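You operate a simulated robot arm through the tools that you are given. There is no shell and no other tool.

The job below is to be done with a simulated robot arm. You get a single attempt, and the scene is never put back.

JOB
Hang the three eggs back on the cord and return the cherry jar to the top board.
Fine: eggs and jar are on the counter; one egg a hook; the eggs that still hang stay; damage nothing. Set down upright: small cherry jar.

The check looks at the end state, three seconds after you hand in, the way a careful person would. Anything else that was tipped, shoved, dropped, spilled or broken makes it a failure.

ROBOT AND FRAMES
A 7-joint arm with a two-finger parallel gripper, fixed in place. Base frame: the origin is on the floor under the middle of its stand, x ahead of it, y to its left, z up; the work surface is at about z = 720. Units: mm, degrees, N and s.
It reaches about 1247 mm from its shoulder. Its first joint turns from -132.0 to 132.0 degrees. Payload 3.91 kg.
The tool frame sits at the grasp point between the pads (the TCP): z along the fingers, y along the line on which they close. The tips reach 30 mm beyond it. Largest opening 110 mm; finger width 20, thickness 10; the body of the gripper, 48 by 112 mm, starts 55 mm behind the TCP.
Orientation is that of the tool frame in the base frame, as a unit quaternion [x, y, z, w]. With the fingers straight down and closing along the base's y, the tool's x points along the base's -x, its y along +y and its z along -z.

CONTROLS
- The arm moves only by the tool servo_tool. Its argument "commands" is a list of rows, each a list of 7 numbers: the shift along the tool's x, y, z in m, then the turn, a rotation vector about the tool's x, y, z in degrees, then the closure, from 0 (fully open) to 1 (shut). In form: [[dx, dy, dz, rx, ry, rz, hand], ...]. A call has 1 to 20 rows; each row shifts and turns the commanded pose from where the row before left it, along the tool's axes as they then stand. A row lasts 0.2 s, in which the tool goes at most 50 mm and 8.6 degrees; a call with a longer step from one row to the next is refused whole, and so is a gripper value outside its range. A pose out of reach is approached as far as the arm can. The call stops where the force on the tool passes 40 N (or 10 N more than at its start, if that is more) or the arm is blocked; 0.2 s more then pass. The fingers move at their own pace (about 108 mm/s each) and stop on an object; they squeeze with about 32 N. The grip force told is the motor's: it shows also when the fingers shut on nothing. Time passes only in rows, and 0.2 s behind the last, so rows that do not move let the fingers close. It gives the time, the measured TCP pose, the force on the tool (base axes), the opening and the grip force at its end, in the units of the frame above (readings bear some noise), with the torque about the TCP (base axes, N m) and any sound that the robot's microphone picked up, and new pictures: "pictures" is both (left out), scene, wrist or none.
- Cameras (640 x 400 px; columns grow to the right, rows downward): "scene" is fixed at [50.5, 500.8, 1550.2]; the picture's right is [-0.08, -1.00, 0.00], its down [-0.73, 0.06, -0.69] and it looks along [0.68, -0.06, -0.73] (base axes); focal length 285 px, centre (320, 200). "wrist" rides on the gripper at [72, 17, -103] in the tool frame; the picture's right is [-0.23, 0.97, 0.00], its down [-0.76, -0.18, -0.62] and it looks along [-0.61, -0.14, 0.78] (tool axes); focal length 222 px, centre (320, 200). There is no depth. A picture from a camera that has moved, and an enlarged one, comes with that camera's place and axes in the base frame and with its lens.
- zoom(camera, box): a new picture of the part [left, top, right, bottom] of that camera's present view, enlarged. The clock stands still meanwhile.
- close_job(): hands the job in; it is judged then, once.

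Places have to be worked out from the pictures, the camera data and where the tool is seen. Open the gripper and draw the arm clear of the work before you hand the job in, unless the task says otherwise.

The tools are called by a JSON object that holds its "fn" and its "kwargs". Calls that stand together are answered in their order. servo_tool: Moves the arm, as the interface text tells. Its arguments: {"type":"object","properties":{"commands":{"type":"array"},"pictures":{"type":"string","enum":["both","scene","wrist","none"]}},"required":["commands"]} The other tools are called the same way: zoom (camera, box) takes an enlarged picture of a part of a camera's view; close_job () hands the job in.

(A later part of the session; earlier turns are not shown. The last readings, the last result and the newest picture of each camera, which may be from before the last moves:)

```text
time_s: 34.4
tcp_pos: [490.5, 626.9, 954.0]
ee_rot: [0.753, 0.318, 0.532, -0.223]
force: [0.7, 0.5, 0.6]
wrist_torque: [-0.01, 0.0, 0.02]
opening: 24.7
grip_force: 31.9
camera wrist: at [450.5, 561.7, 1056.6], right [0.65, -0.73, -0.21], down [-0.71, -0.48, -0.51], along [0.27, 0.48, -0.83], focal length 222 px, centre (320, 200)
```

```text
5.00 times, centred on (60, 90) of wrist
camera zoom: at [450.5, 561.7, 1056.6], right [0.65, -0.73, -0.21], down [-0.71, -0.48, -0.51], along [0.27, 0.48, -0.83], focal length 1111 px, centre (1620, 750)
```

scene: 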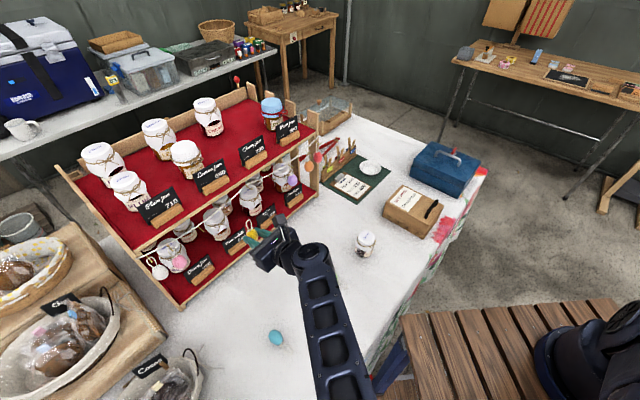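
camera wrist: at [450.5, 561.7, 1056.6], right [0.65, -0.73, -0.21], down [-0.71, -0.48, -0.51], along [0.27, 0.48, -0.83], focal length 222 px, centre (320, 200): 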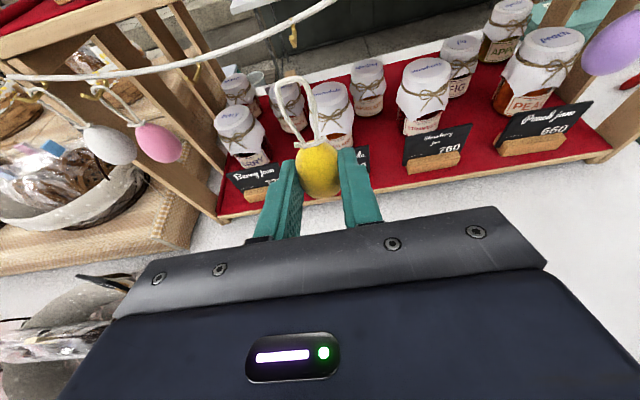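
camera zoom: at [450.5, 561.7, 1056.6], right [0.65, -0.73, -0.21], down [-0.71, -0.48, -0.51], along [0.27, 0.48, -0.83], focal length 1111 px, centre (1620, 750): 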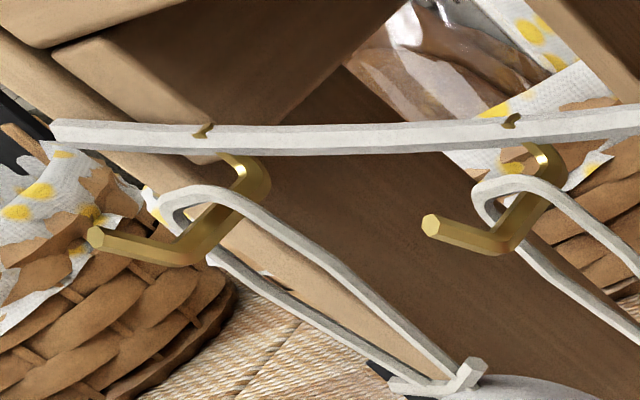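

The hook runs out about 17 mm and slightly down from the cord, then turns up to a tip. Relative to the loop, the tip is about 71 mm ahead, 4.5 mm to the left and 13 mm below the loop's top bar. I'll advance 55 mm with the lateral fix and re-check.

{"fn": "servo_tool", "kwargs": {"commands": [[0.0061, -0.0015, 0.0173, 0, 0, 0, 1], [0.0061, -0.0015, 0.0173, 0, 0, 0, 1], [0.0061, -0.0015, 0.0173, 0, 0, 0, 1], [0, 0, 0, 0, 0, 0, 1], [0, 0, 0, 0, 0, 0, 1], [0, 0, 0, 0, 0, 0, 1]], "pictures": "both"}}

{"fn": "zoom", "kwargs": {"camera": "wrist", "box": [240, 20, 360, 100]}}

{"fn": "zoom", "kwargs": {"camera": "scene", "box": [205, 190, 265, 230]}}

```text
time_s: 35.8
tcp_pos: [527.1, 671.0, 954.5]
ee_rot: [0.753, 0.317, 0.532, -0.224]
force: [-0.2, 0.5, -0.2]
wrist_torque: [-0.01, -0.02, 0.0]
opening: 24.6
grip_force: 31.9
camera wrist: at [485.9, 605.1, 1056.8], right [0.65, -0.73, -0.21], down [-0.71, -0.48, -0.51], along [0.27, 0.48, -0.83], focal length 222 px, centre (320, 200)
```

scene: 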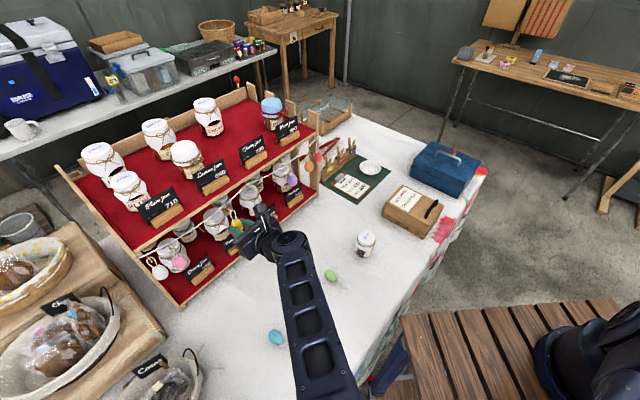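
wrist: 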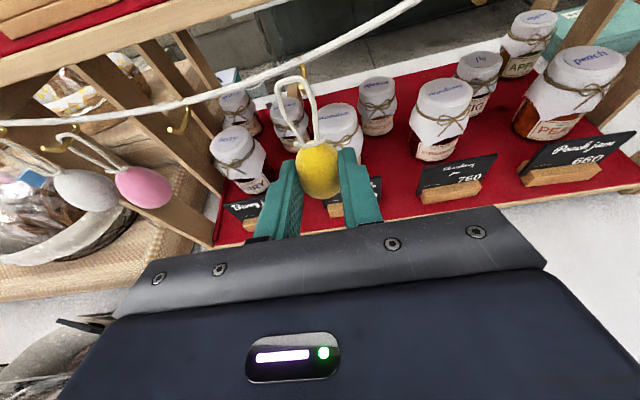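

```text
5.00 times, centred on (300, 60) of wrist
camera zoom: at [485.9, 605.1, 1056.8], right [0.65, -0.73, -0.21], down [-0.71, -0.48, -0.51], along [0.27, 0.48, -0.83], focal length 1111 px, centre (420, 900)
```

zoom: 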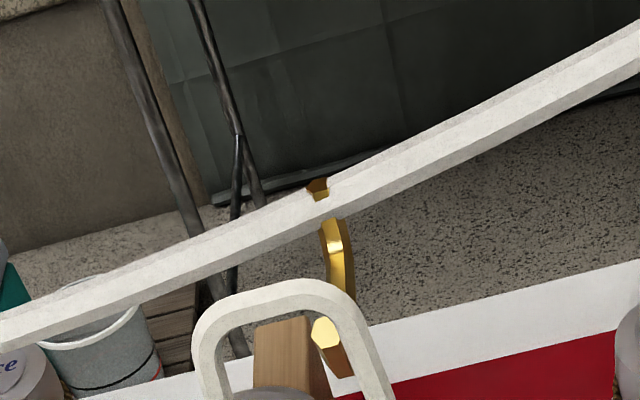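

```text
10.00 times, centred on (235, 210) of scene
camera zoom: at [50.5, 500.8, 1550.2], right [-0.08, -1.0, 0.0], down [-0.73, 0.06, -0.69], along [0.68, -0.06, -0.73], focal length 2846 px, centre (1170, 100)
```

zoom: 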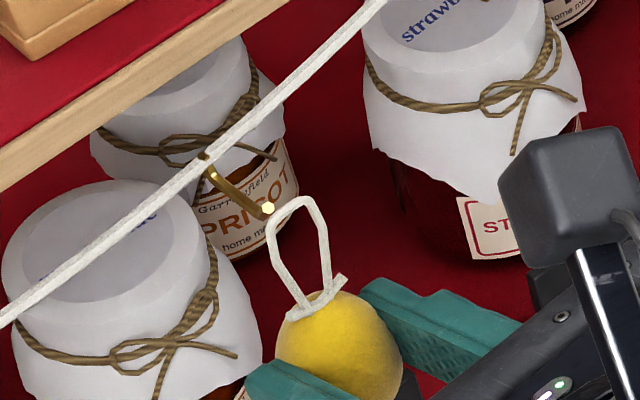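

Triangulating again, the tip is 15 mm ahead of the loop, under 1 mm off laterally and about 13 mm below the loop's top bar. That is well inside the opening, so I'll advance 22 mm to thread it.

{"fn": "servo_tool", "kwargs": {"commands": [[0.0025, -0.0003, 0.0069, 0, 0, 0, 1], [0.0025, 0, 0.0069, 0, 0, 0, 1], [0.0025, 0, 0.0069, 0, 0, 0, 1], [0, 0, 0, 0, 0, 0, 1], [0, 0, 0, 0, 0, 0, 1]], "pictures": "both"}}

{"fn": "zoom", "kwargs": {"camera": "wrist", "box": [240, 40, 360, 120]}}

{"fn": "zoom", "kwargs": {"camera": "scene", "box": [205, 190, 265, 230]}}

```text
time_s: 37.0
tcp_pos: [542.0, 687.9, 955.7]
ee_rot: [0.753, 0.318, 0.531, -0.224]
force: [3.5, -2.9, 0.1]
wrist_torque: [0.09, 0.11, -0.03]
opening: 24.5
grip_force: 32.2
camera wrist: at [501.0, 622.5, 1058.4], right [0.65, -0.73, -0.21], down [-0.71, -0.48, -0.51], along [0.27, 0.48, -0.83], focal length 222 px, centre (320, 200)
```

scene: 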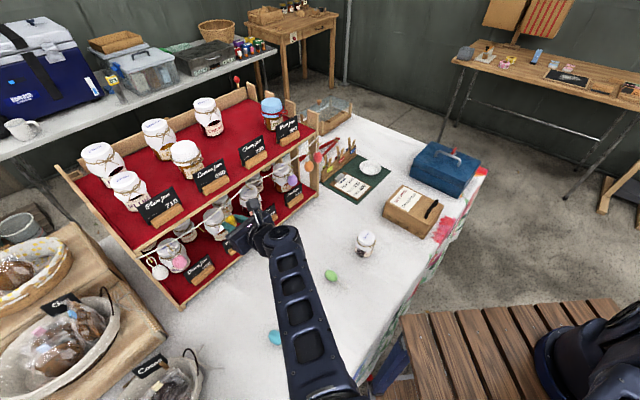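
wrist: 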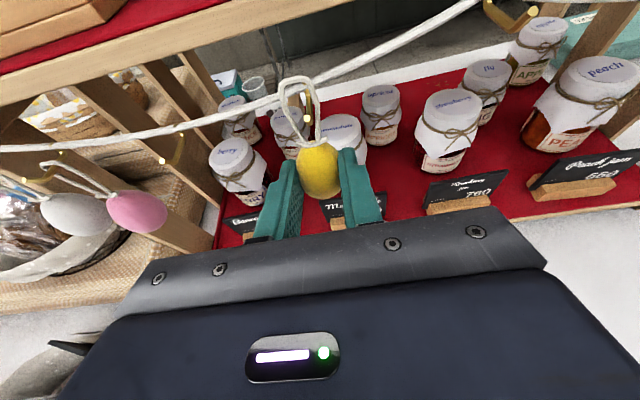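

```text
5.00 times, centred on (300, 80) of wrist
camera zoom: at [501.0, 622.5, 1058.4], right [0.65, -0.73, -0.21], down [-0.71, -0.48, -0.51], along [0.27, 0.48, -0.83], focal length 1111 px, centre (420, 800)
```

zoom: 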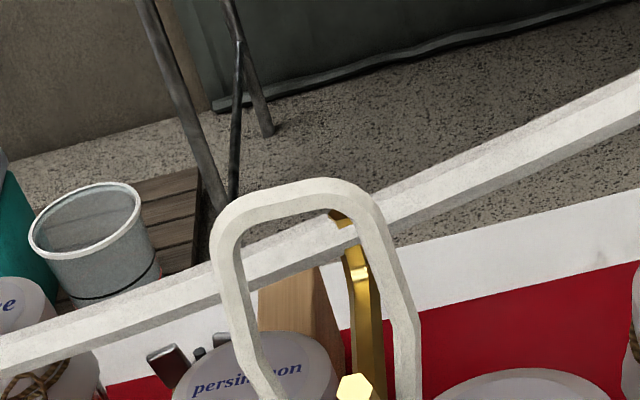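

```text
10.00 times, centred on (235, 210) of scene
camera zoom: at [50.5, 500.8, 1550.2], right [-0.08, -1.0, 0.0], down [-0.73, 0.06, -0.69], along [0.68, -0.06, -0.73], focal length 2846 px, centre (1170, 100)
```

zoom: 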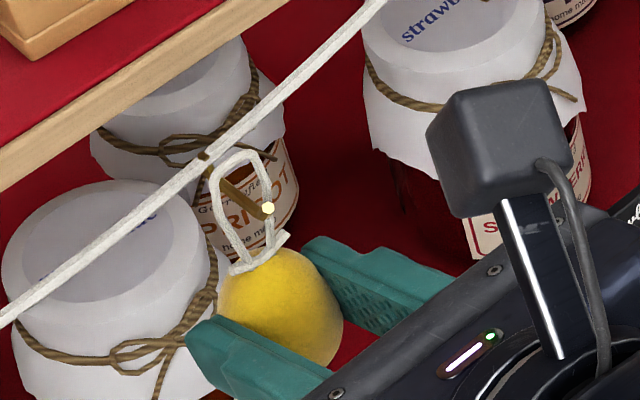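

The loop has passed over the hook tip. A ~4.5 N sideways force and the picture both show the hook touching the right strand, so I'll shift 2.5 mm right and lower 11 mm.

{"fn": "servo_tool", "kwargs": {"commands": [[0, 0.0025, 0, 0, 0, 0, 1], [0, 0, 0, 0, 0, 0, 1], [-0.0038, 0, 0.0013, 0, 0, 0, 1], [-0.0038, 0, 0.0013, 0, 0, 0, 1], [-0.0028, 0, 0.001, 0, 0, 0, 1], [0, 0, 0, 0, 0, 0, 1], [0, 0, 0, 0, 0, 0, 1]], "pictures": "both"}}

{"fn": "zoom", "kwargs": {"camera": "wrist", "box": [240, 40, 360, 120]}}

{"fn": "zoom", "kwargs": {"camera": "scene", "box": [205, 190, 265, 230]}}

```text
time_s: 38.6
tcp_pos: [541.9, 685.9, 944.0]
ee_rot: [0.753, 0.318, 0.531, -0.224]
force: [0.7, -0.2, -0.3]
wrist_torque: [0.05, -0.04, -0.04]
opening: 24.6
grip_force: 31.6
camera wrist: at [501.5, 619.3, 1047.1], right [0.65, -0.73, -0.21], down [-0.71, -0.48, -0.51], along [0.27, 0.48, -0.83], focal length 222 px, centre (320, 200)
```

scene: 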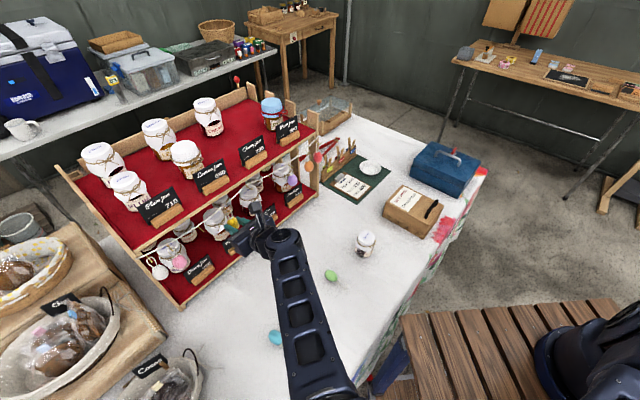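
wrist: 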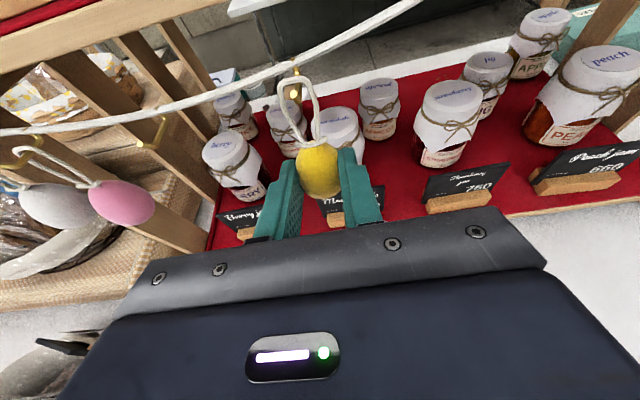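

```text
5.00 times, centred on (300, 80) of wrist
camera zoom: at [501.5, 619.3, 1047.1], right [0.65, -0.73, -0.21], down [-0.71, -0.48, -0.51], along [0.27, 0.48, -0.83], focal length 1111 px, centre (420, 800)
```

zoom: 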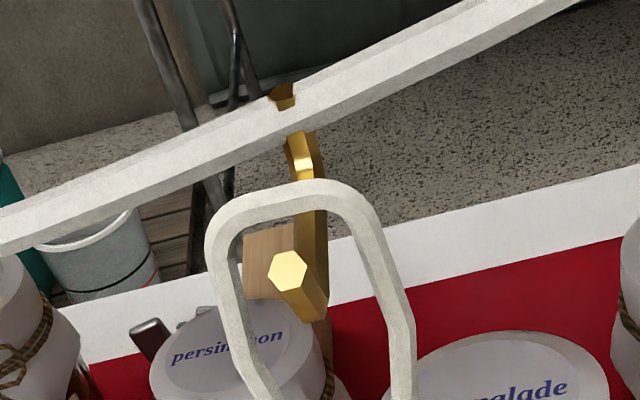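

```text
10.00 times, centred on (235, 210) of scene
camera zoom: at [50.5, 500.8, 1550.2], right [-0.08, -1.0, 0.0], down [-0.73, 0.06, -0.69], along [0.68, -0.06, -0.73], focal length 2846 px, centre (1170, 100)
```

zoom: 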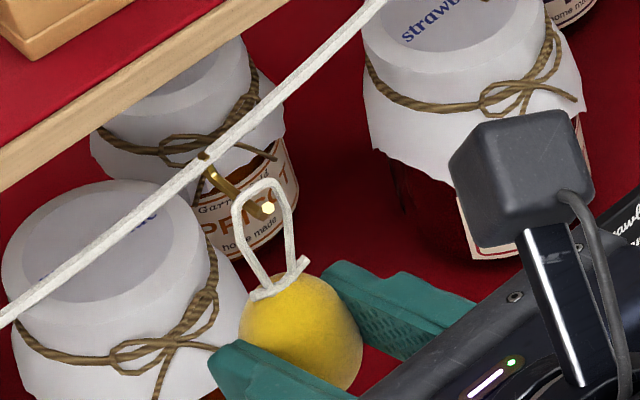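

The loop's bar now lies over the shank with the tip visible through the opening and no contact force. I'll lower about 6 mm more until it seats in the hook's crook.

{"fn": "servo_tool", "kwargs": {"commands": [[-0.0028, -0.0005, 0.001, 0, 0, 0, 1], [-0.0028, 0, 0.001, 0, 0, 0, 1], [0, 0, 0, 0, 0, 0, 1], [0, 0, 0, 0, 0, 0, 1]], "pictures": "both"}}

{"fn": "zoom", "kwargs": {"camera": "wrist", "box": [240, 40, 360, 120]}}

{"fn": "zoom", "kwargs": {"camera": "scene", "box": [205, 190, 265, 230]}}

```text
time_s: 39.6
tcp_pos: [539.2, 685.9, 939.0]
ee_rot: [0.753, 0.319, 0.53, -0.225]
force: [1.8, 2.2, 7.9]
wrist_torque: [0.03, 0.01, 0.08]
opening: 24.4
grip_force: 32.0
camera wrist: at [500.5, 619.6, 1041.0], right [0.65, -0.73, -0.21], down [-0.71, -0.48, -0.51], along [0.27, 0.48, -0.83], focal length 222 px, centre (320, 200)
```

scene: 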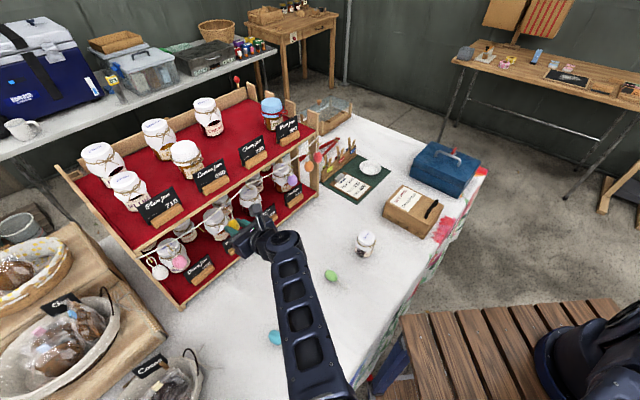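
wrist: 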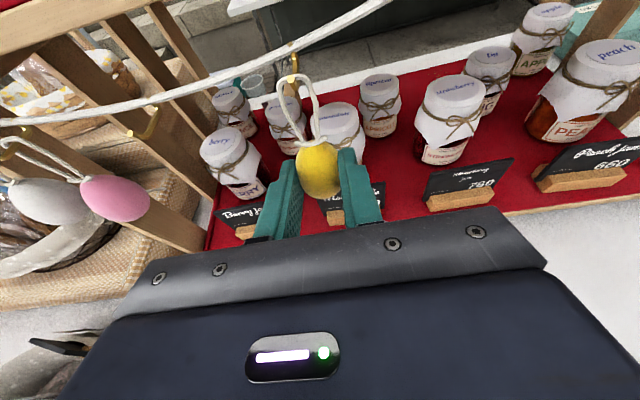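

```text
5.00 times, centred on (300, 80) of wrist
camera zoom: at [500.5, 619.6, 1041.0], right [0.65, -0.73, -0.21], down [-0.71, -0.48, -0.51], along [0.27, 0.48, -0.83], focal length 1111 px, centre (420, 800)
```

zoom: 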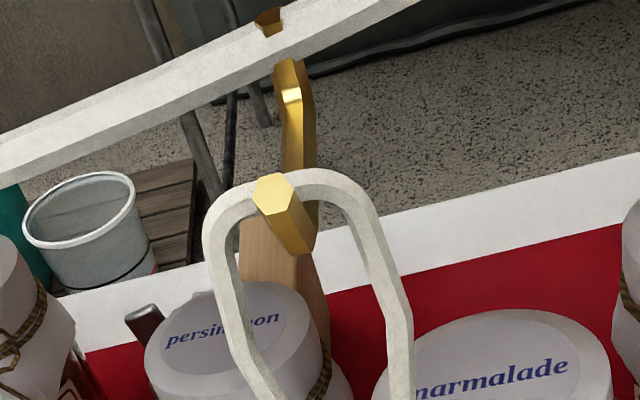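

```text
10.00 times, centred on (235, 210) of scene
camera zoom: at [50.5, 500.8, 1550.2], right [-0.08, -1.0, 0.0], down [-0.73, 0.06, -0.69], along [0.68, -0.06, -0.73], focal length 2846 px, centre (1170, 100)
```

zoom: 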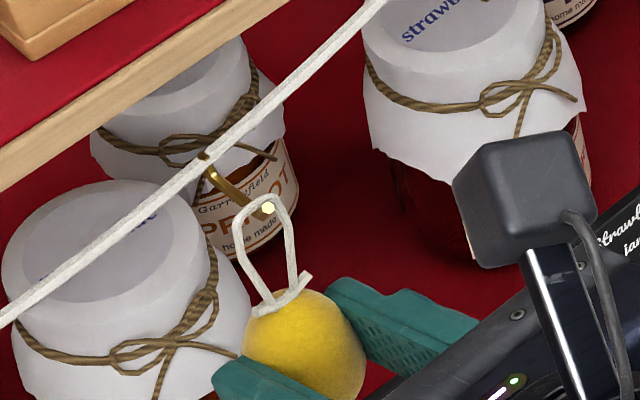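

There is 8 N of upward contact force and the bar is seated in the crook behind the tip. I'll relieve the preload slightly, open a little, and let the egg settle.

{"fn": "servo_tool", "kwargs": {"commands": [[0.0014, 0, -0.0005, 0, 0, 0, 1], [0, 0, 0, 0, 0, 0, 1], [0, 0, 0, 0, 0, 0, 0.74], [0, 0, 0, 0, 0, 0, 0.68], [0, 0, 0, 0, 0, 0, 0.6], [0, 0, 0, 0, 0, 0, 0.55], [0, 0, 0, 0, 0, 0, 0.55], [0, 0, 0, 0, 0, 0, 0.55]], "pictures": "both"}}

{"fn": "zoom", "kwargs": {"camera": "wrist", "box": [240, 60, 400, 200]}}

{"fn": "zoom", "kwargs": {"camera": "scene", "box": [205, 190, 265, 230]}}

```text
time_s: 41.4
tcp_pos: [542.2, 684.7, 939.4]
ee_rot: [0.753, 0.318, 0.531, -0.224]
force: [0.1, 0.0, -0.1]
wrist_torque: [0.0, -0.02, -0.03]
opening: 49.4
grip_force: 0.1
camera wrist: at [501.4, 619.7, 1041.8], right [0.65, -0.73, -0.21], down [-0.71, -0.48, -0.51], along [0.27, 0.48, -0.83], focal length 222 px, centre (320, 200)
```

scene: 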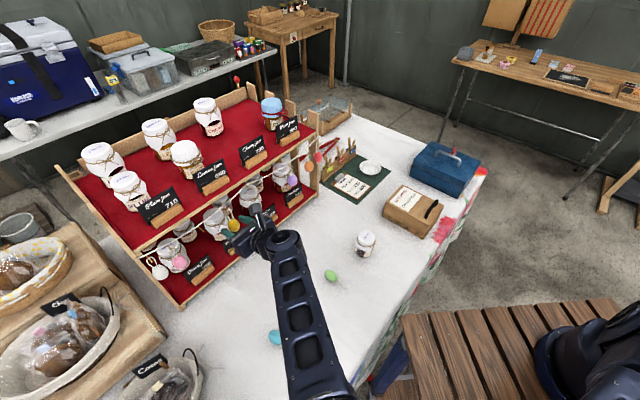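
wrist: 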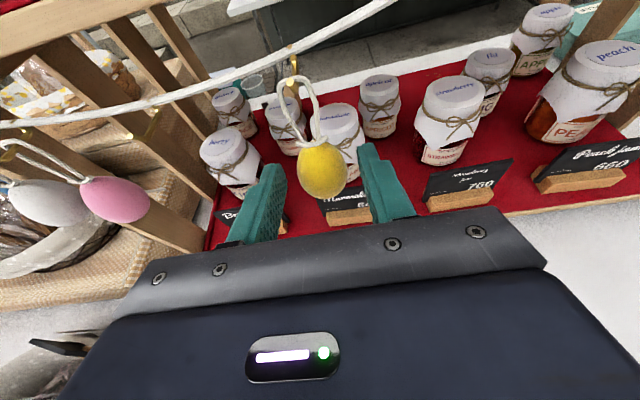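

```text
2.86 times, centred on (320, 130) of wrist
camera zoom: at [501.4, 619.7, 1041.8], right [0.65, -0.73, -0.21], down [-0.71, -0.48, -0.51], along [0.27, 0.48, -0.83], focal length 635 px, centre (320, 400)
```

zoom: 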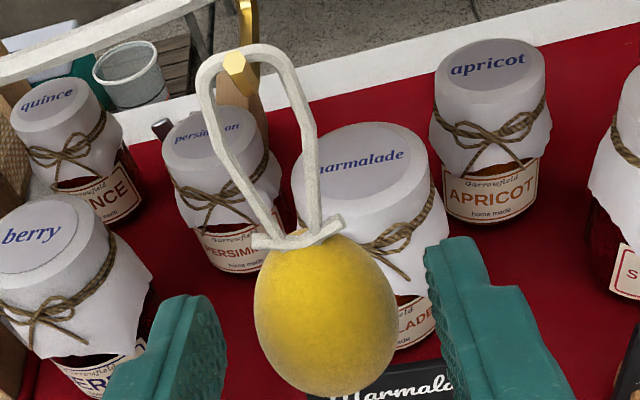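

```text
10.00 times, centred on (235, 210) of scene
camera zoom: at [50.5, 500.8, 1550.2], right [-0.08, -1.0, 0.0], down [-0.73, 0.06, -0.69], along [0.68, -0.06, -0.73], focal length 2846 px, centre (1170, 100)
```

zoom: 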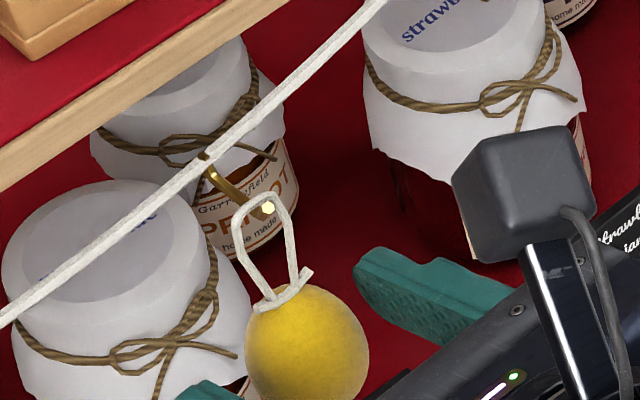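

The yellow egg hangs freely on its hook. I'll back straight out, then un-pitch and swing around for the blue egg.

{"fn": "servo_tool", "kwargs": {"commands": [[-0.004, 0, -0.0113, 0, 0, 0, 0.55], [-0.008, 0, -0.0226, 0, 0, 0, 0.55], [-0.008, 0, -0.0226, 0, 0, 0, 0.55], [-0.008, 0, -0.0226, 0, 0, 0, 0.55], [-0.008, 0, -0.0226, 0, 0, 0, 0.55], [-0.006, 0, -0.016, 0, 0, 0, 0.55], [0, 0, 0, 0, -7.83, 0, 0.55], [0, 0, 0, 0, -7.83, 0, 0.55], [0, 0, 0, 0, -7.83, 0, 0.55], [0, 0, 0, 0, -7.83, 0, 0.55], [0, 0, 0, 0, -7.83, 0, 0.55], [0, 0, 0, 0, -7.83, 0, 0.55], [0, 0, 0, 0, -7.83, 0, 0.55], [0, 0, 0, 0, -7.83, 0, 0.55], [0, 0, 0, 0, -7.83, 0, 0.55], [-0.0365, -0.0093, -0.005, 0, 0, 0, 0.5], [-0.0365, -0.0093, -0.005, 0, 0, 0, 0.5], [-0.0365, -0.0093, -0.005, 0, 0, 0, 0.5], [-0.0365, -0.0093, -0.005, 0, 0, 0, 0.5], [0, 0, 0, 0, 0, -8.4, 0.5]], "pictures": "scene"}}

{"fn": "zoom", "kwargs": {"camera": "scene", "box": [130, 150, 330, 290]}}

{"fn": "servo_tool", "kwargs": {"commands": [[0, 0, 0, 0, 0, -8.4, 0.5], [0, 0, 0, 0, 0, -8.4, 0.5], [0, 0, 0, 0, 0, -8.4, 0.5], [0, 0, 0, 0, 0, -8.4, 0.5], [0, 0, 0, 0, 0, -8.4, 0.5], [0, 0, 0, 0, 0, -8.4, 0.5], [0, 0, 0, 0, 0, -8.4, 0.5], [0, 0, 0, 0, 0, -8.4, 0.5], [0, 0, 0, 0, 0, -8.4, 0.5], [0, 0, 0, 0, 0, -8.4, 0.5], [0, 0, 0, 0, 0, -8.4, 0.5], [0, 0, 0, 0, 0, -8.4, 0.5], [0, 0, 0, 0, 0, -8.4, 0.5], [0, 0, 0, 0, 0, -8.4, 0.5], [0, 0, 0, 0, 0, -8.4, 0.5], [0, 0, 0, 0, 0, -8.4, 0.5], [0, 0, 0, 0, 0, -8.4, 0.5], [0, 0, 0, 0, 0, -8.4, 0.5], [0, 0, 0, 0, 0, -8.4, 0.5], [0, 0, 0, 0, 0, 0, 0.5]], "pictures": "both"}}

```text
time_s: 45.6
tcp_pos: [324.4, 515.8, 959.0]
ee_rot: [0.89, 0.456, -0.001, 0.0]
force: [0.3, 0.6, 0.8]
wrist_torque: [0.02, -0.02, 0.0]
opening: 55.1
grip_force: 0.1
```

scene: 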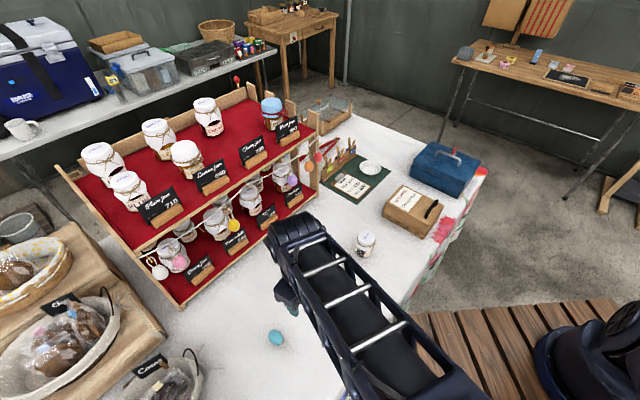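

```text
2.86 times, centred on (230, 220) of scene
camera zoom: at [50.5, 500.8, 1550.2], right [-0.08, -1.0, 0.0], down [-0.73, 0.06, -0.69], along [0.68, -0.06, -0.73], focal length 813 px, centre (577, 143)
```

zoom: 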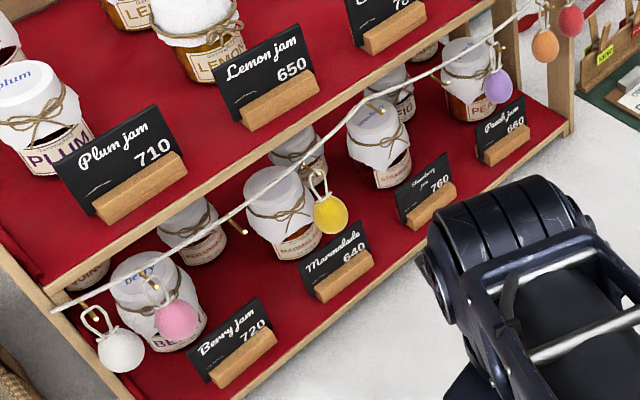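

```text
time_s: 49.8
tcp_pos: [327.1, 517.3, 960.0]
ee_rot: [-0.292, 0.956, 0.0, -0.001]
force: [0.3, 0.0, 0.6]
wrist_torque: [0.03, -0.02, 0.04]
opening: 55.1
grip_force: 0.2
camera wrist: at [256.5, 490.3, 1062.5], right [-0.35, 0.94, 0.0], down [0.73, 0.28, 0.62], along [0.58, 0.22, -0.78], focal length 222 px, centre (320, 200)
```

scene: 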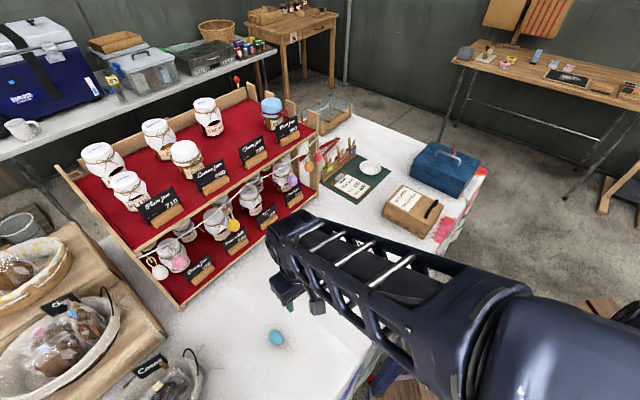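
wrist: 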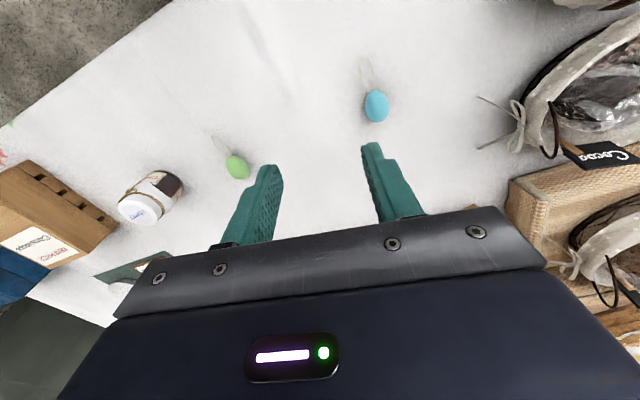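

The yellow egg is still hanging correctly. Now I'll measure the blue and green eggs from this view.

{"fn": "zoom", "kwargs": {"camera": "wrist", "box": [330, 40, 420, 140]}}

{"fn": "zoom", "kwargs": {"camera": "wrist", "box": [190, 110, 280, 200]}}

```text
4.00 times, centred on (375, 90) of wrist
camera zoom: at [256.5, 490.3, 1062.5], right [-0.35, 0.94, 0.0], down [0.73, 0.28, 0.62], along [0.58, 0.22, -0.78], focal length 888 px, centre (100, 640)
```

zoom: 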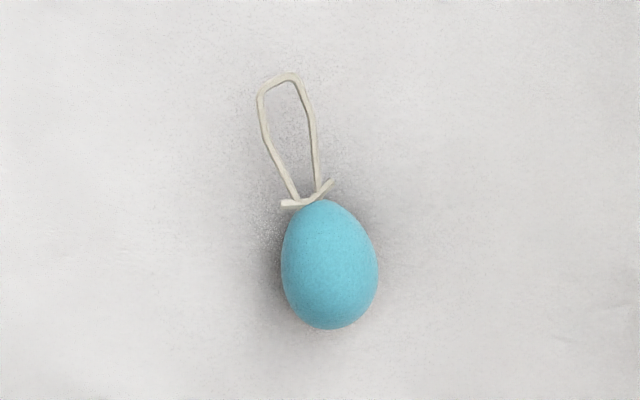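

```text
4.44 times, centred on (235, 155) of wrist
camera zoom: at [256.5, 490.3, 1062.5], right [-0.35, 0.94, 0.0], down [0.73, 0.28, 0.62], along [0.58, 0.22, -0.78], focal length 987 px, centre (698, 400)
```

zoom: 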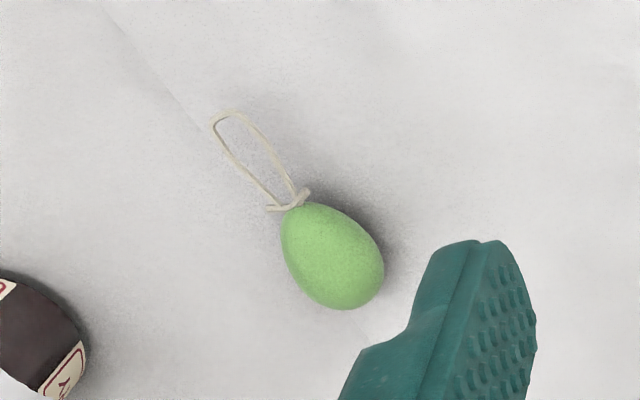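

Blue is at (314.8,598.3) with its loop along ~222°, and green is at about (484,429) along ~232°. Moving to the tilted pre-grasp above the blue egg.

{"fn": "servo_tool", "kwargs": {"commands": [[0.0012, 0.0171, 0.028, 0, 0, 0, 0.5], [0.0012, 0.0171, 0.028, 0, 0, 0, 0.5], [0.0012, 0.0171, 0.028, 0, 0, 0, 0.5], [0.0012, 0.0171, 0.028, 0, 0, 0, 0.5], [0, 0, 0, 0, 0, -8, 0.5], [0, 0, 0, 0, -6.67, 0, 0.5], [0, 0, 0, 0, -6.67, 0, 0.5], [0, 0, 0, 0, -6.67, 0, 0.5], [0, 0, 0, 0, 0, 0, 0.5], [0, 0, 0, 0, 0, 0, 0.5], [0, 0, 0, 0, 0, 0, 0.5]], "pictures": "wrist"}}

{"fn": "zoom", "kwargs": {"camera": "wrist", "box": [230, 60, 410, 200]}}

```text
time_s: 52.2
tcp_pos: [284.3, 571.0, 849.2]
ee_rot: [-0.352, 0.92, 0.062, 0.161]
force: [0.3, 0.3, 0.7]
wrist_torque: [-0.01, 0.01, 0.01]
opening: 55.1
grip_force: 0.1
camera wrist: at [194.9, 513.6, 919.9], right [-0.49, 0.87, 0.08], down [0.49, 0.2, 0.85], along [0.72, 0.45, -0.53], focal length 222 px, centre (320, 200)
```

wrist: 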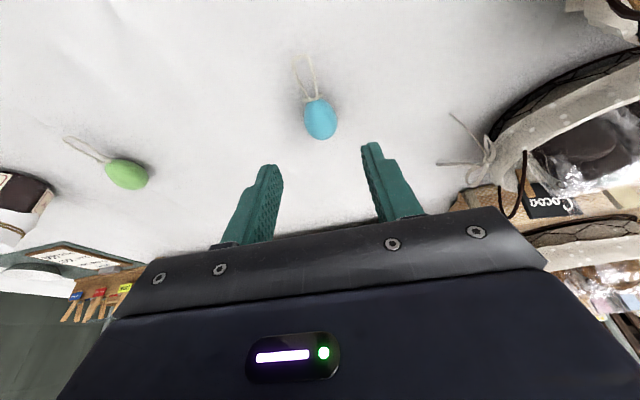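

```text
2.86 times, centred on (320, 130) of wrist
camera zoom: at [194.9, 513.6, 919.9], right [-0.49, 0.87, 0.08], down [0.49, 0.2, 0.85], along [0.72, 0.45, -0.53], focal length 635 px, centre (320, 400)
```

zoom: 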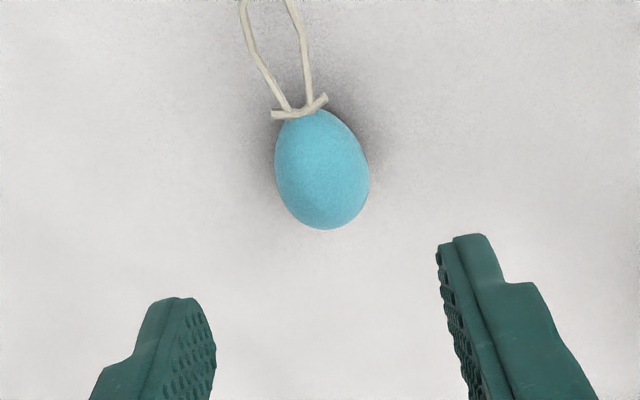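

The alignment matches the yellow egg's almost exactly. I'll descend 98 mm, close, and lift.

{"fn": "servo_tool", "kwargs": {"commands": [[0, 0, 0.03, 0, 0, 0, 0.5], [0, 0, 0.03, 0, 0, 0, 0.5], [0, 0, 0.02, 0, 0, 0, 0.5], [0, 0, 0.01, 0, 0, 0, 0.5], [0, 0, 0.0085, 0, 0, 0, 0.5], [0, 0, 0, 0, 0, 0, 0.5], [0, 0, 0, 0, 0, 0, 0.5], [0, 0, 0, 0, 0, 0, 0.7], [0, 0, 0, 0, 0, 0, 1], [0, 0, 0, 0, 0, 0, 1], [0, 0, 0, 0, 0, 0, 1], [0, 0, -0.01, 0, 0, 0, 1], [0, 0, -0.04, 0, 0, 0, 1], [0, 0, -0.05, 0, 0, 0, 1], [0, 0, 0, 0, 0, 0, 1], [0, 0, 0, 0, 0, 0, 1]], "pictures": "both"}}

{"fn": "zoom", "kwargs": {"camera": "wrist", "box": [230, 60, 410, 200]}}

```text
time_s: 55.6
tcp_pos: [283.2, 568.0, 849.4]
ee_rot: [-0.352, 0.92, 0.062, 0.161]
force: [-0.5, 0.2, 0.5]
wrist_torque: [0.0, 0.0, 0.01]
opening: 24.4
grip_force: 31.4
camera wrist: at [193.5, 511.2, 921.5], right [-0.49, 0.87, 0.08], down [0.49, 0.2, 0.85], along [0.72, 0.45, -0.53], focal length 222 px, centre (320, 200)
```

scene: 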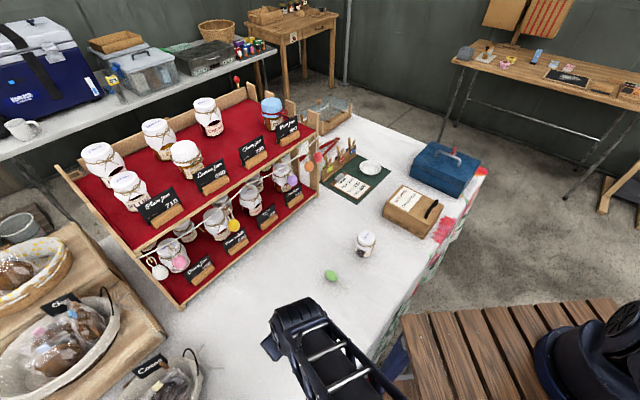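
wrist: 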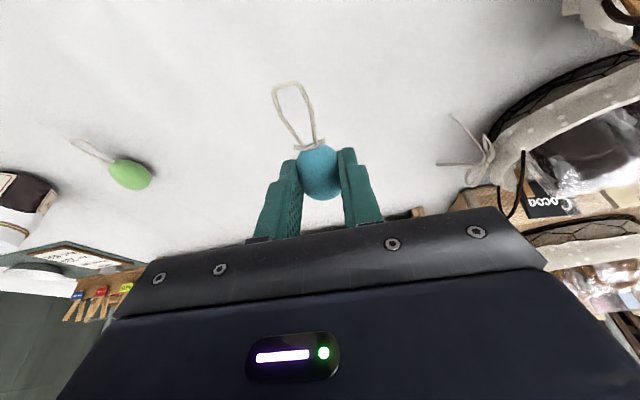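

```text
2.86 times, centred on (320, 130) of wrist
camera zoom: at [193.5, 511.2, 921.5], right [-0.49, 0.87, 0.08], down [0.49, 0.2, 0.85], along [0.72, 0.45, -0.53], focal length 635 px, centre (320, 400)
```

zoom: 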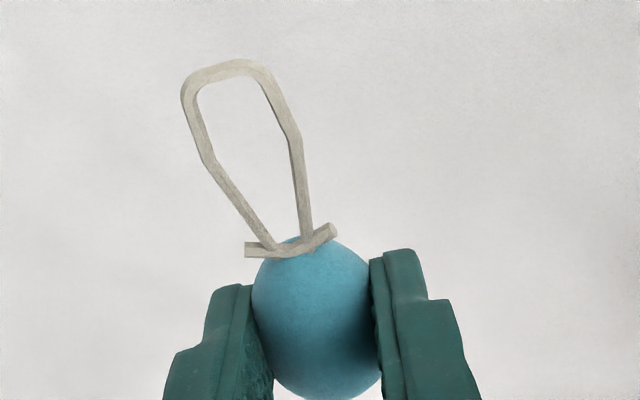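

The blue egg is gripped with its loop clear. I'll lift, swing 176° toward the shelf and pitch up in front of the first free hook at about (494,748,990).

{"fn": "servo_tool", "kwargs": {"commands": [[0, 0, -0.03, 0, 6.67, 0, 1], [0, 0, -0.03, 0, 6.67, 0, 1], [0, 0, -0.03, 0, 6.67, 0, 1], [0, 0, -0.03, 0, 0, 0, 1], [0, 0, -0.03, 0, 0, 0, 1], [0, 0, 0, 0, 0, 8.38, 1], [0, 0, 0, 0, 0, 8.38, 1], [0, 0, 0, 0, 0, 8.38, 1], [0, 0, 0, 0, 0, 8.38, 1], [0, 0, 0, 0, 0, 8.38, 1], [0, 0, 0, 0, 0, 8.38, 1], [0, 0, 0, 0, 0, 8.38, 1], [0, 0, 0, 0, 0, 8.38, 1], [0, 0, 0, 0, 0, 8.38, 1], [0, 0, 0, 0, 0, 8.38, 1], [0, 0, 0, 0, 0, 8.38, 1], [0, 0, 0, 0, 0, 8.38, 1], [0, 0, 0, 0, 0, 8.38, 1], [0, 0, 0, 0, 0, 8.38, 1], [0, 0, 0, 0, 0, 8.38, 1]], "pictures": "none"}}

{"fn": "servo_tool", "kwargs": {"commands": [[0, 0, 0, 0, 0, 8.38, 1], [0, 0, 0, 0, 0, 8.38, 1], [0, 0, 0, 0, 0, 8.38, 1], [0, 0, 0, 0, 0, 8.38, 1], [0, 0, 0, 0, 0, 8.38, 1], [0, 0, 0, 0, 0, 8.38, 1], [0.0445, 0.0061, 0, 0, 0, 0, 1], [0.0445, 0.0061, 0, 0, 0, 0, 1], [0.0445, 0.0061, 0, 0, 0, 0, 1], [0.0445, 0.0061, 0, 0, 0, 0, 1], [0, 0, 0, 0, 7.83, 0, 1], [0, 0, 0, 0, 7.83, 0, 1], [0, 0, 0, 0, 7.83, 0, 1], [0, 0, 0, 0, 7.83, 0, 1], [0, 0, 0, 0, 7.83, 0, 1], [0, 0, 0, 0, 7.83, 0, 1], [0, 0, 0, 0, 7.83, 0, 1], [0, 0, 0, 0, 7.83, 0, 1], [0, 0, 0, 0, 7.83, 0, 1], [0, 0, 0, 0, 0, 0, 1]], "pictures": "both"}}

```text
time_s: 59.8
tcp_pos: [268.8, 556.6, 997.1]
ee_rot: [0.669, 0.743, -0.001, 0.0]
force: [-1.0, 0.2, -0.1]
wrist_torque: [0.02, -0.01, -0.02]
opening: 24.4
grip_force: 32.0
```

```text
time_s: 64.0
tcp_pos: [409.8, 666.6, 995.5]
ee_rot: [0.752, 0.319, 0.531, -0.224]
force: [0.1, 0.2, -1.2]
wrist_torque: [0.01, -0.02, 0.0]
opening: 24.6
grip_force: 32.3
camera wrist: at [369.7, 602.5, 1098.6], right [0.65, -0.73, -0.21], down [-0.71, -0.48, -0.51], along [0.27, 0.48, -0.83], focal length 222 px, centre (320, 200)
```

scene: 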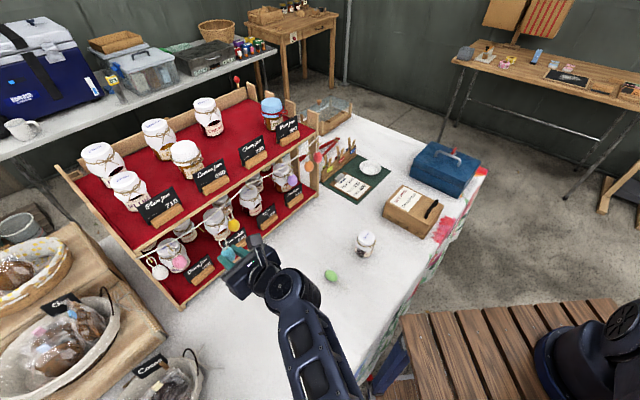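
wrist: 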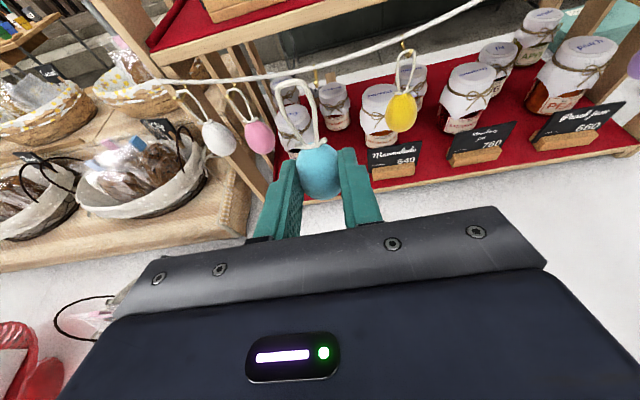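

Both eggs are visible and yellow is hanging well. I'll move to the pre-hang spot, about 60 mm in front of the first hook (refined tip at (494,750,990)).

{"fn": "servo_tool", "kwargs": {"commands": [[-0.0151, 0.0015, 0.0253, 0, 0, 0, 1], [-0.0151, 0.0015, 0.0253, 0, 0, 0, 1], [0, 0, 0, 0, 0, 0, 1], [0, 0, 0, 0, 0, 0, 1], [0, 0, 0, 0, 0, 0, 1]], "pictures": "both"}}

{"fn": "zoom", "kwargs": {"camera": "wrist", "box": [240, 20, 360, 100]}}

{"fn": "zoom", "kwargs": {"camera": "scene", "box": [180, 210, 240, 250]}}

```text
time_s: 65.2
tcp_pos: [439.5, 692.7, 949.7]
ee_rot: [0.752, 0.319, 0.532, -0.226]
force: [0.3, 0.6, -0.1]
wrist_torque: [0.0, -0.02, -0.04]
opening: 24.4
grip_force: 31.9
camera wrist: at [398.3, 626.9, 1052.6], right [0.65, -0.73, -0.21], down [-0.71, -0.48, -0.51], along [0.27, 0.48, -0.83], focal length 222 px, centre (320, 200)
```

scene: 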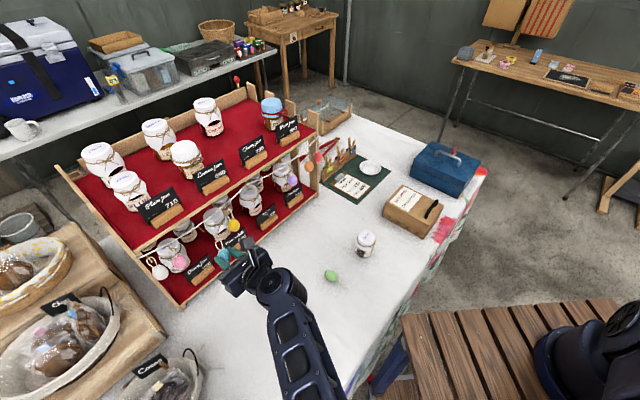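
wrist: 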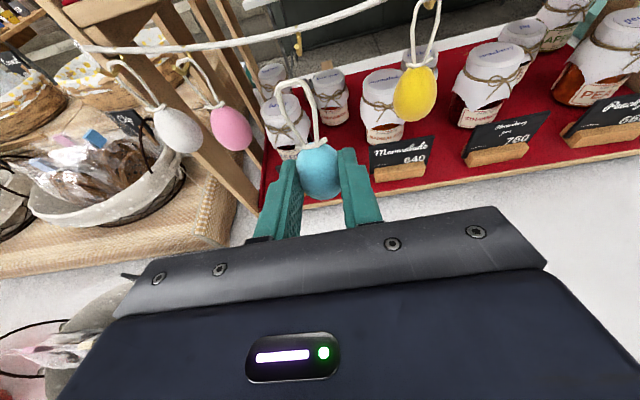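

```text
5.00 times, centred on (300, 60) of wrist
camera zoom: at [398.3, 626.9, 1052.6], right [0.65, -0.73, -0.21], down [-0.71, -0.48, -0.51], along [0.27, 0.48, -0.83], focal length 1111 px, centre (420, 900)
```

zoom: 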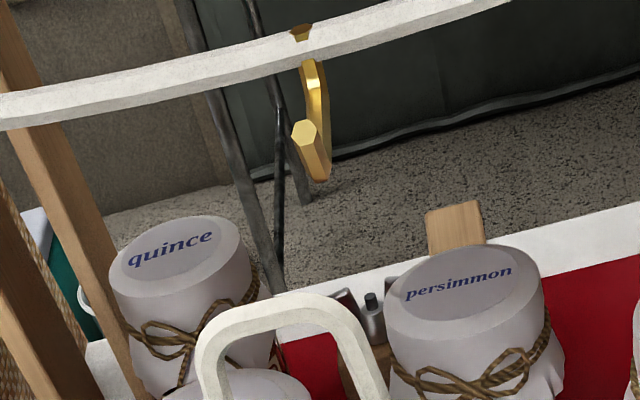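

```text
10.00 times, centred on (210, 230) of scene
camera zoom: at [50.5, 500.8, 1550.2], right [-0.08, -1.0, 0.0], down [-0.73, 0.06, -0.69], along [0.68, -0.06, -0.73], focal length 2846 px, centre (1420, -100)
```

zoom: 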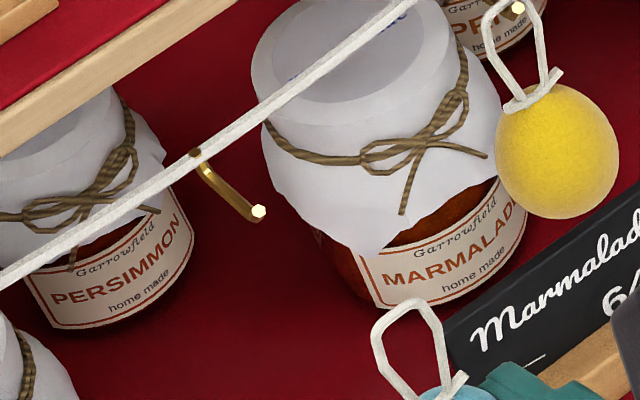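

The first hook's tip is 64 mm ahead, within 1 mm laterally, and 15 mm below the loop's bar. I'll advance 50 mm and re-check.

{"fn": "servo_tool", "kwargs": {"commands": [[0.0055, 0.0001, 0.0157, 0, 0, 0, 1], [0.0055, 0.0001, 0.0157, 0, 0, 0, 1], [0.0055, 0.0001, 0.0157, 0, 0, 0, 1], [0, 0, 0, 0, 0, 0, 1], [0, 0, 0, 0, 0, 0, 1], [0, 0, 0, 0, 0, 0, 1]], "pictures": "both"}}

{"fn": "zoom", "kwargs": {"camera": "wrist", "box": [240, 40, 360, 120]}}

{"fn": "zoom", "kwargs": {"camera": "scene", "box": [180, 210, 240, 250]}}

```text
time_s: 66.6
tcp_pos: [473.6, 726.7, 950.8]
ee_rot: [0.753, 0.318, 0.531, -0.224]
force: [-0.7, 0.6, -0.9]
wrist_torque: [-0.01, -0.01, 0.01]
opening: 24.5
grip_force: 32.3
camera wrist: at [434.0, 661.6, 1053.2], right [0.65, -0.73, -0.21], down [-0.71, -0.48, -0.51], along [0.27, 0.48, -0.83], focal length 222 px, centre (320, 200)
```

scene: 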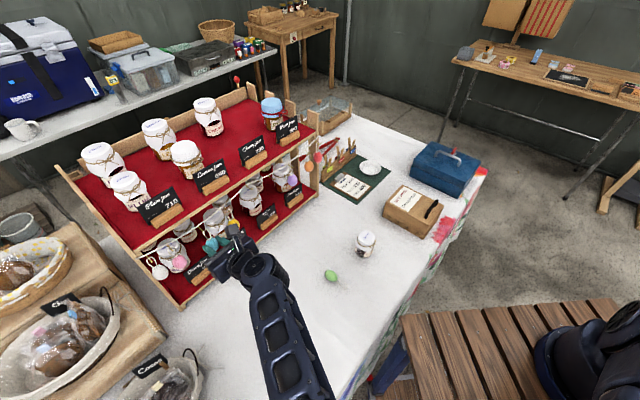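
wrist: 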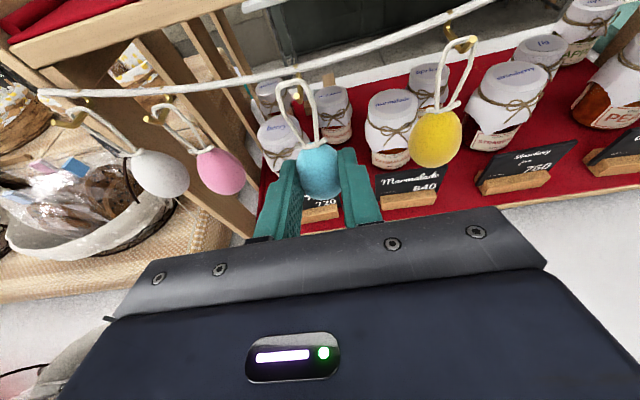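

```text
5.00 times, centred on (300, 80) of wrist
camera zoom: at [434.0, 661.6, 1053.2], right [0.65, -0.73, -0.21], down [-0.71, -0.48, -0.51], along [0.27, 0.48, -0.83], focal length 1111 px, centre (420, 800)
```

zoom: 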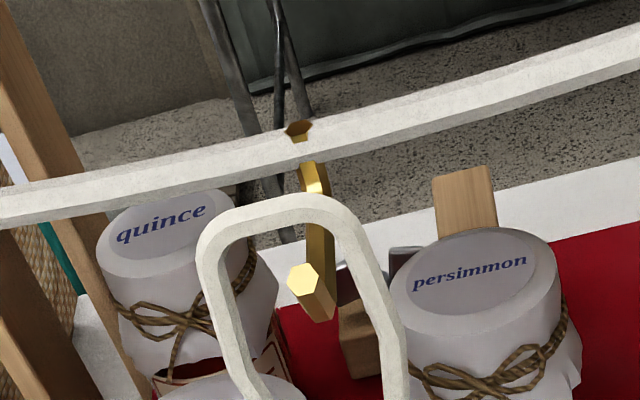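

```text
10.00 times, centred on (210, 230) of scene
camera zoom: at [50.5, 500.8, 1550.2], right [-0.08, -1.0, 0.0], down [-0.73, 0.06, -0.69], along [0.68, -0.06, -0.73], focal length 2846 px, centre (1420, -100)
```

zoom: 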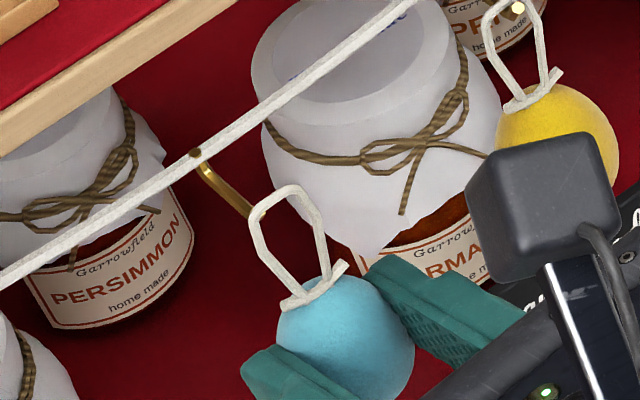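

The tip sits about 16 mm ahead and roughly 1–1.5 mm left of the loop centre, well inside the tolerance. I'll advance 23 mm with a small left correction to thread it.

{"fn": "servo_tool", "kwargs": {"commands": [[0.0026, -0.0003, 0.0072, 0, 0, 0, 1], [0.0026, -0.0002, 0.0072, 0, 0, 0, 1], [0.0026, -0.0002, 0.0072, 0, 0, 0, 1], [0, 0, 0, 0, 0, 0, 1], [0, 0, 0, 0, 0, 0, 1]], "pictures": "both"}}

{"fn": "zoom", "kwargs": {"camera": "wrist", "box": [240, 50, 360, 130]}}

{"fn": "zoom", "kwargs": {"camera": "scene", "box": [180, 210, 240, 250]}}

```text
time_s: 67.8
tcp_pos: [490.3, 744.7, 951.8]
ee_rot: [0.753, 0.318, 0.531, -0.224]
force: [0.9, -0.2, 0.8]
wrist_torque: [0.03, 0.02, -0.02]
opening: 24.5
grip_force: 31.8
camera wrist: at [450.2, 679.2, 1053.1], right [0.65, -0.73, -0.21], down [-0.71, -0.48, -0.51], along [0.27, 0.48, -0.83], focal length 222 px, centre (320, 200)
```

scene: 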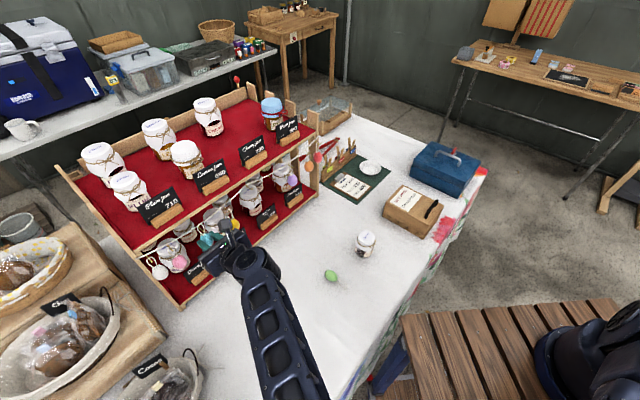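
wrist: 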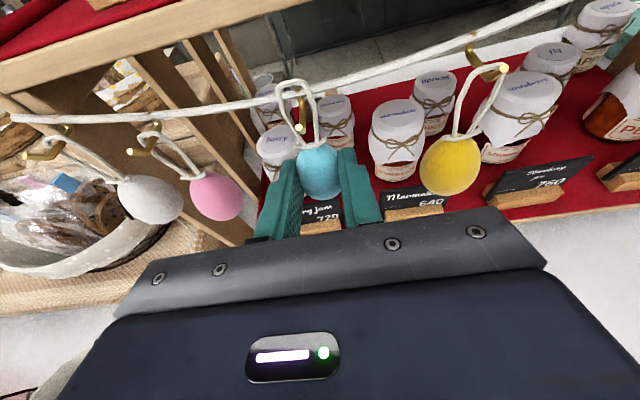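

```text
5.00 times, centred on (300, 90) of wrist
camera zoom: at [450.2, 679.2, 1053.1], right [0.65, -0.73, -0.21], down [-0.71, -0.48, -0.51], along [0.27, 0.48, -0.83], focal length 1111 px, centre (420, 750)
```

zoom: 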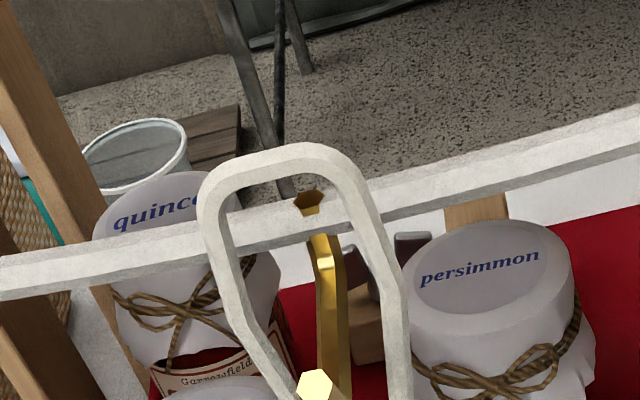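

```text
10.00 times, centred on (210, 230) of scene
camera zoom: at [50.5, 500.8, 1550.2], right [-0.08, -1.0, 0.0], down [-0.73, 0.06, -0.69], along [0.68, -0.06, -0.73], focal length 2846 px, centre (1420, -100)
```

zoom: 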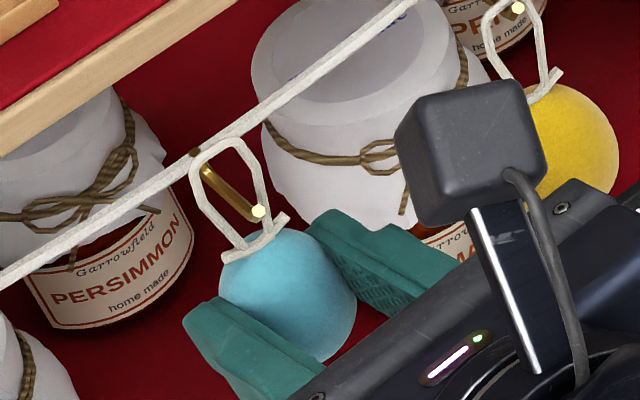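

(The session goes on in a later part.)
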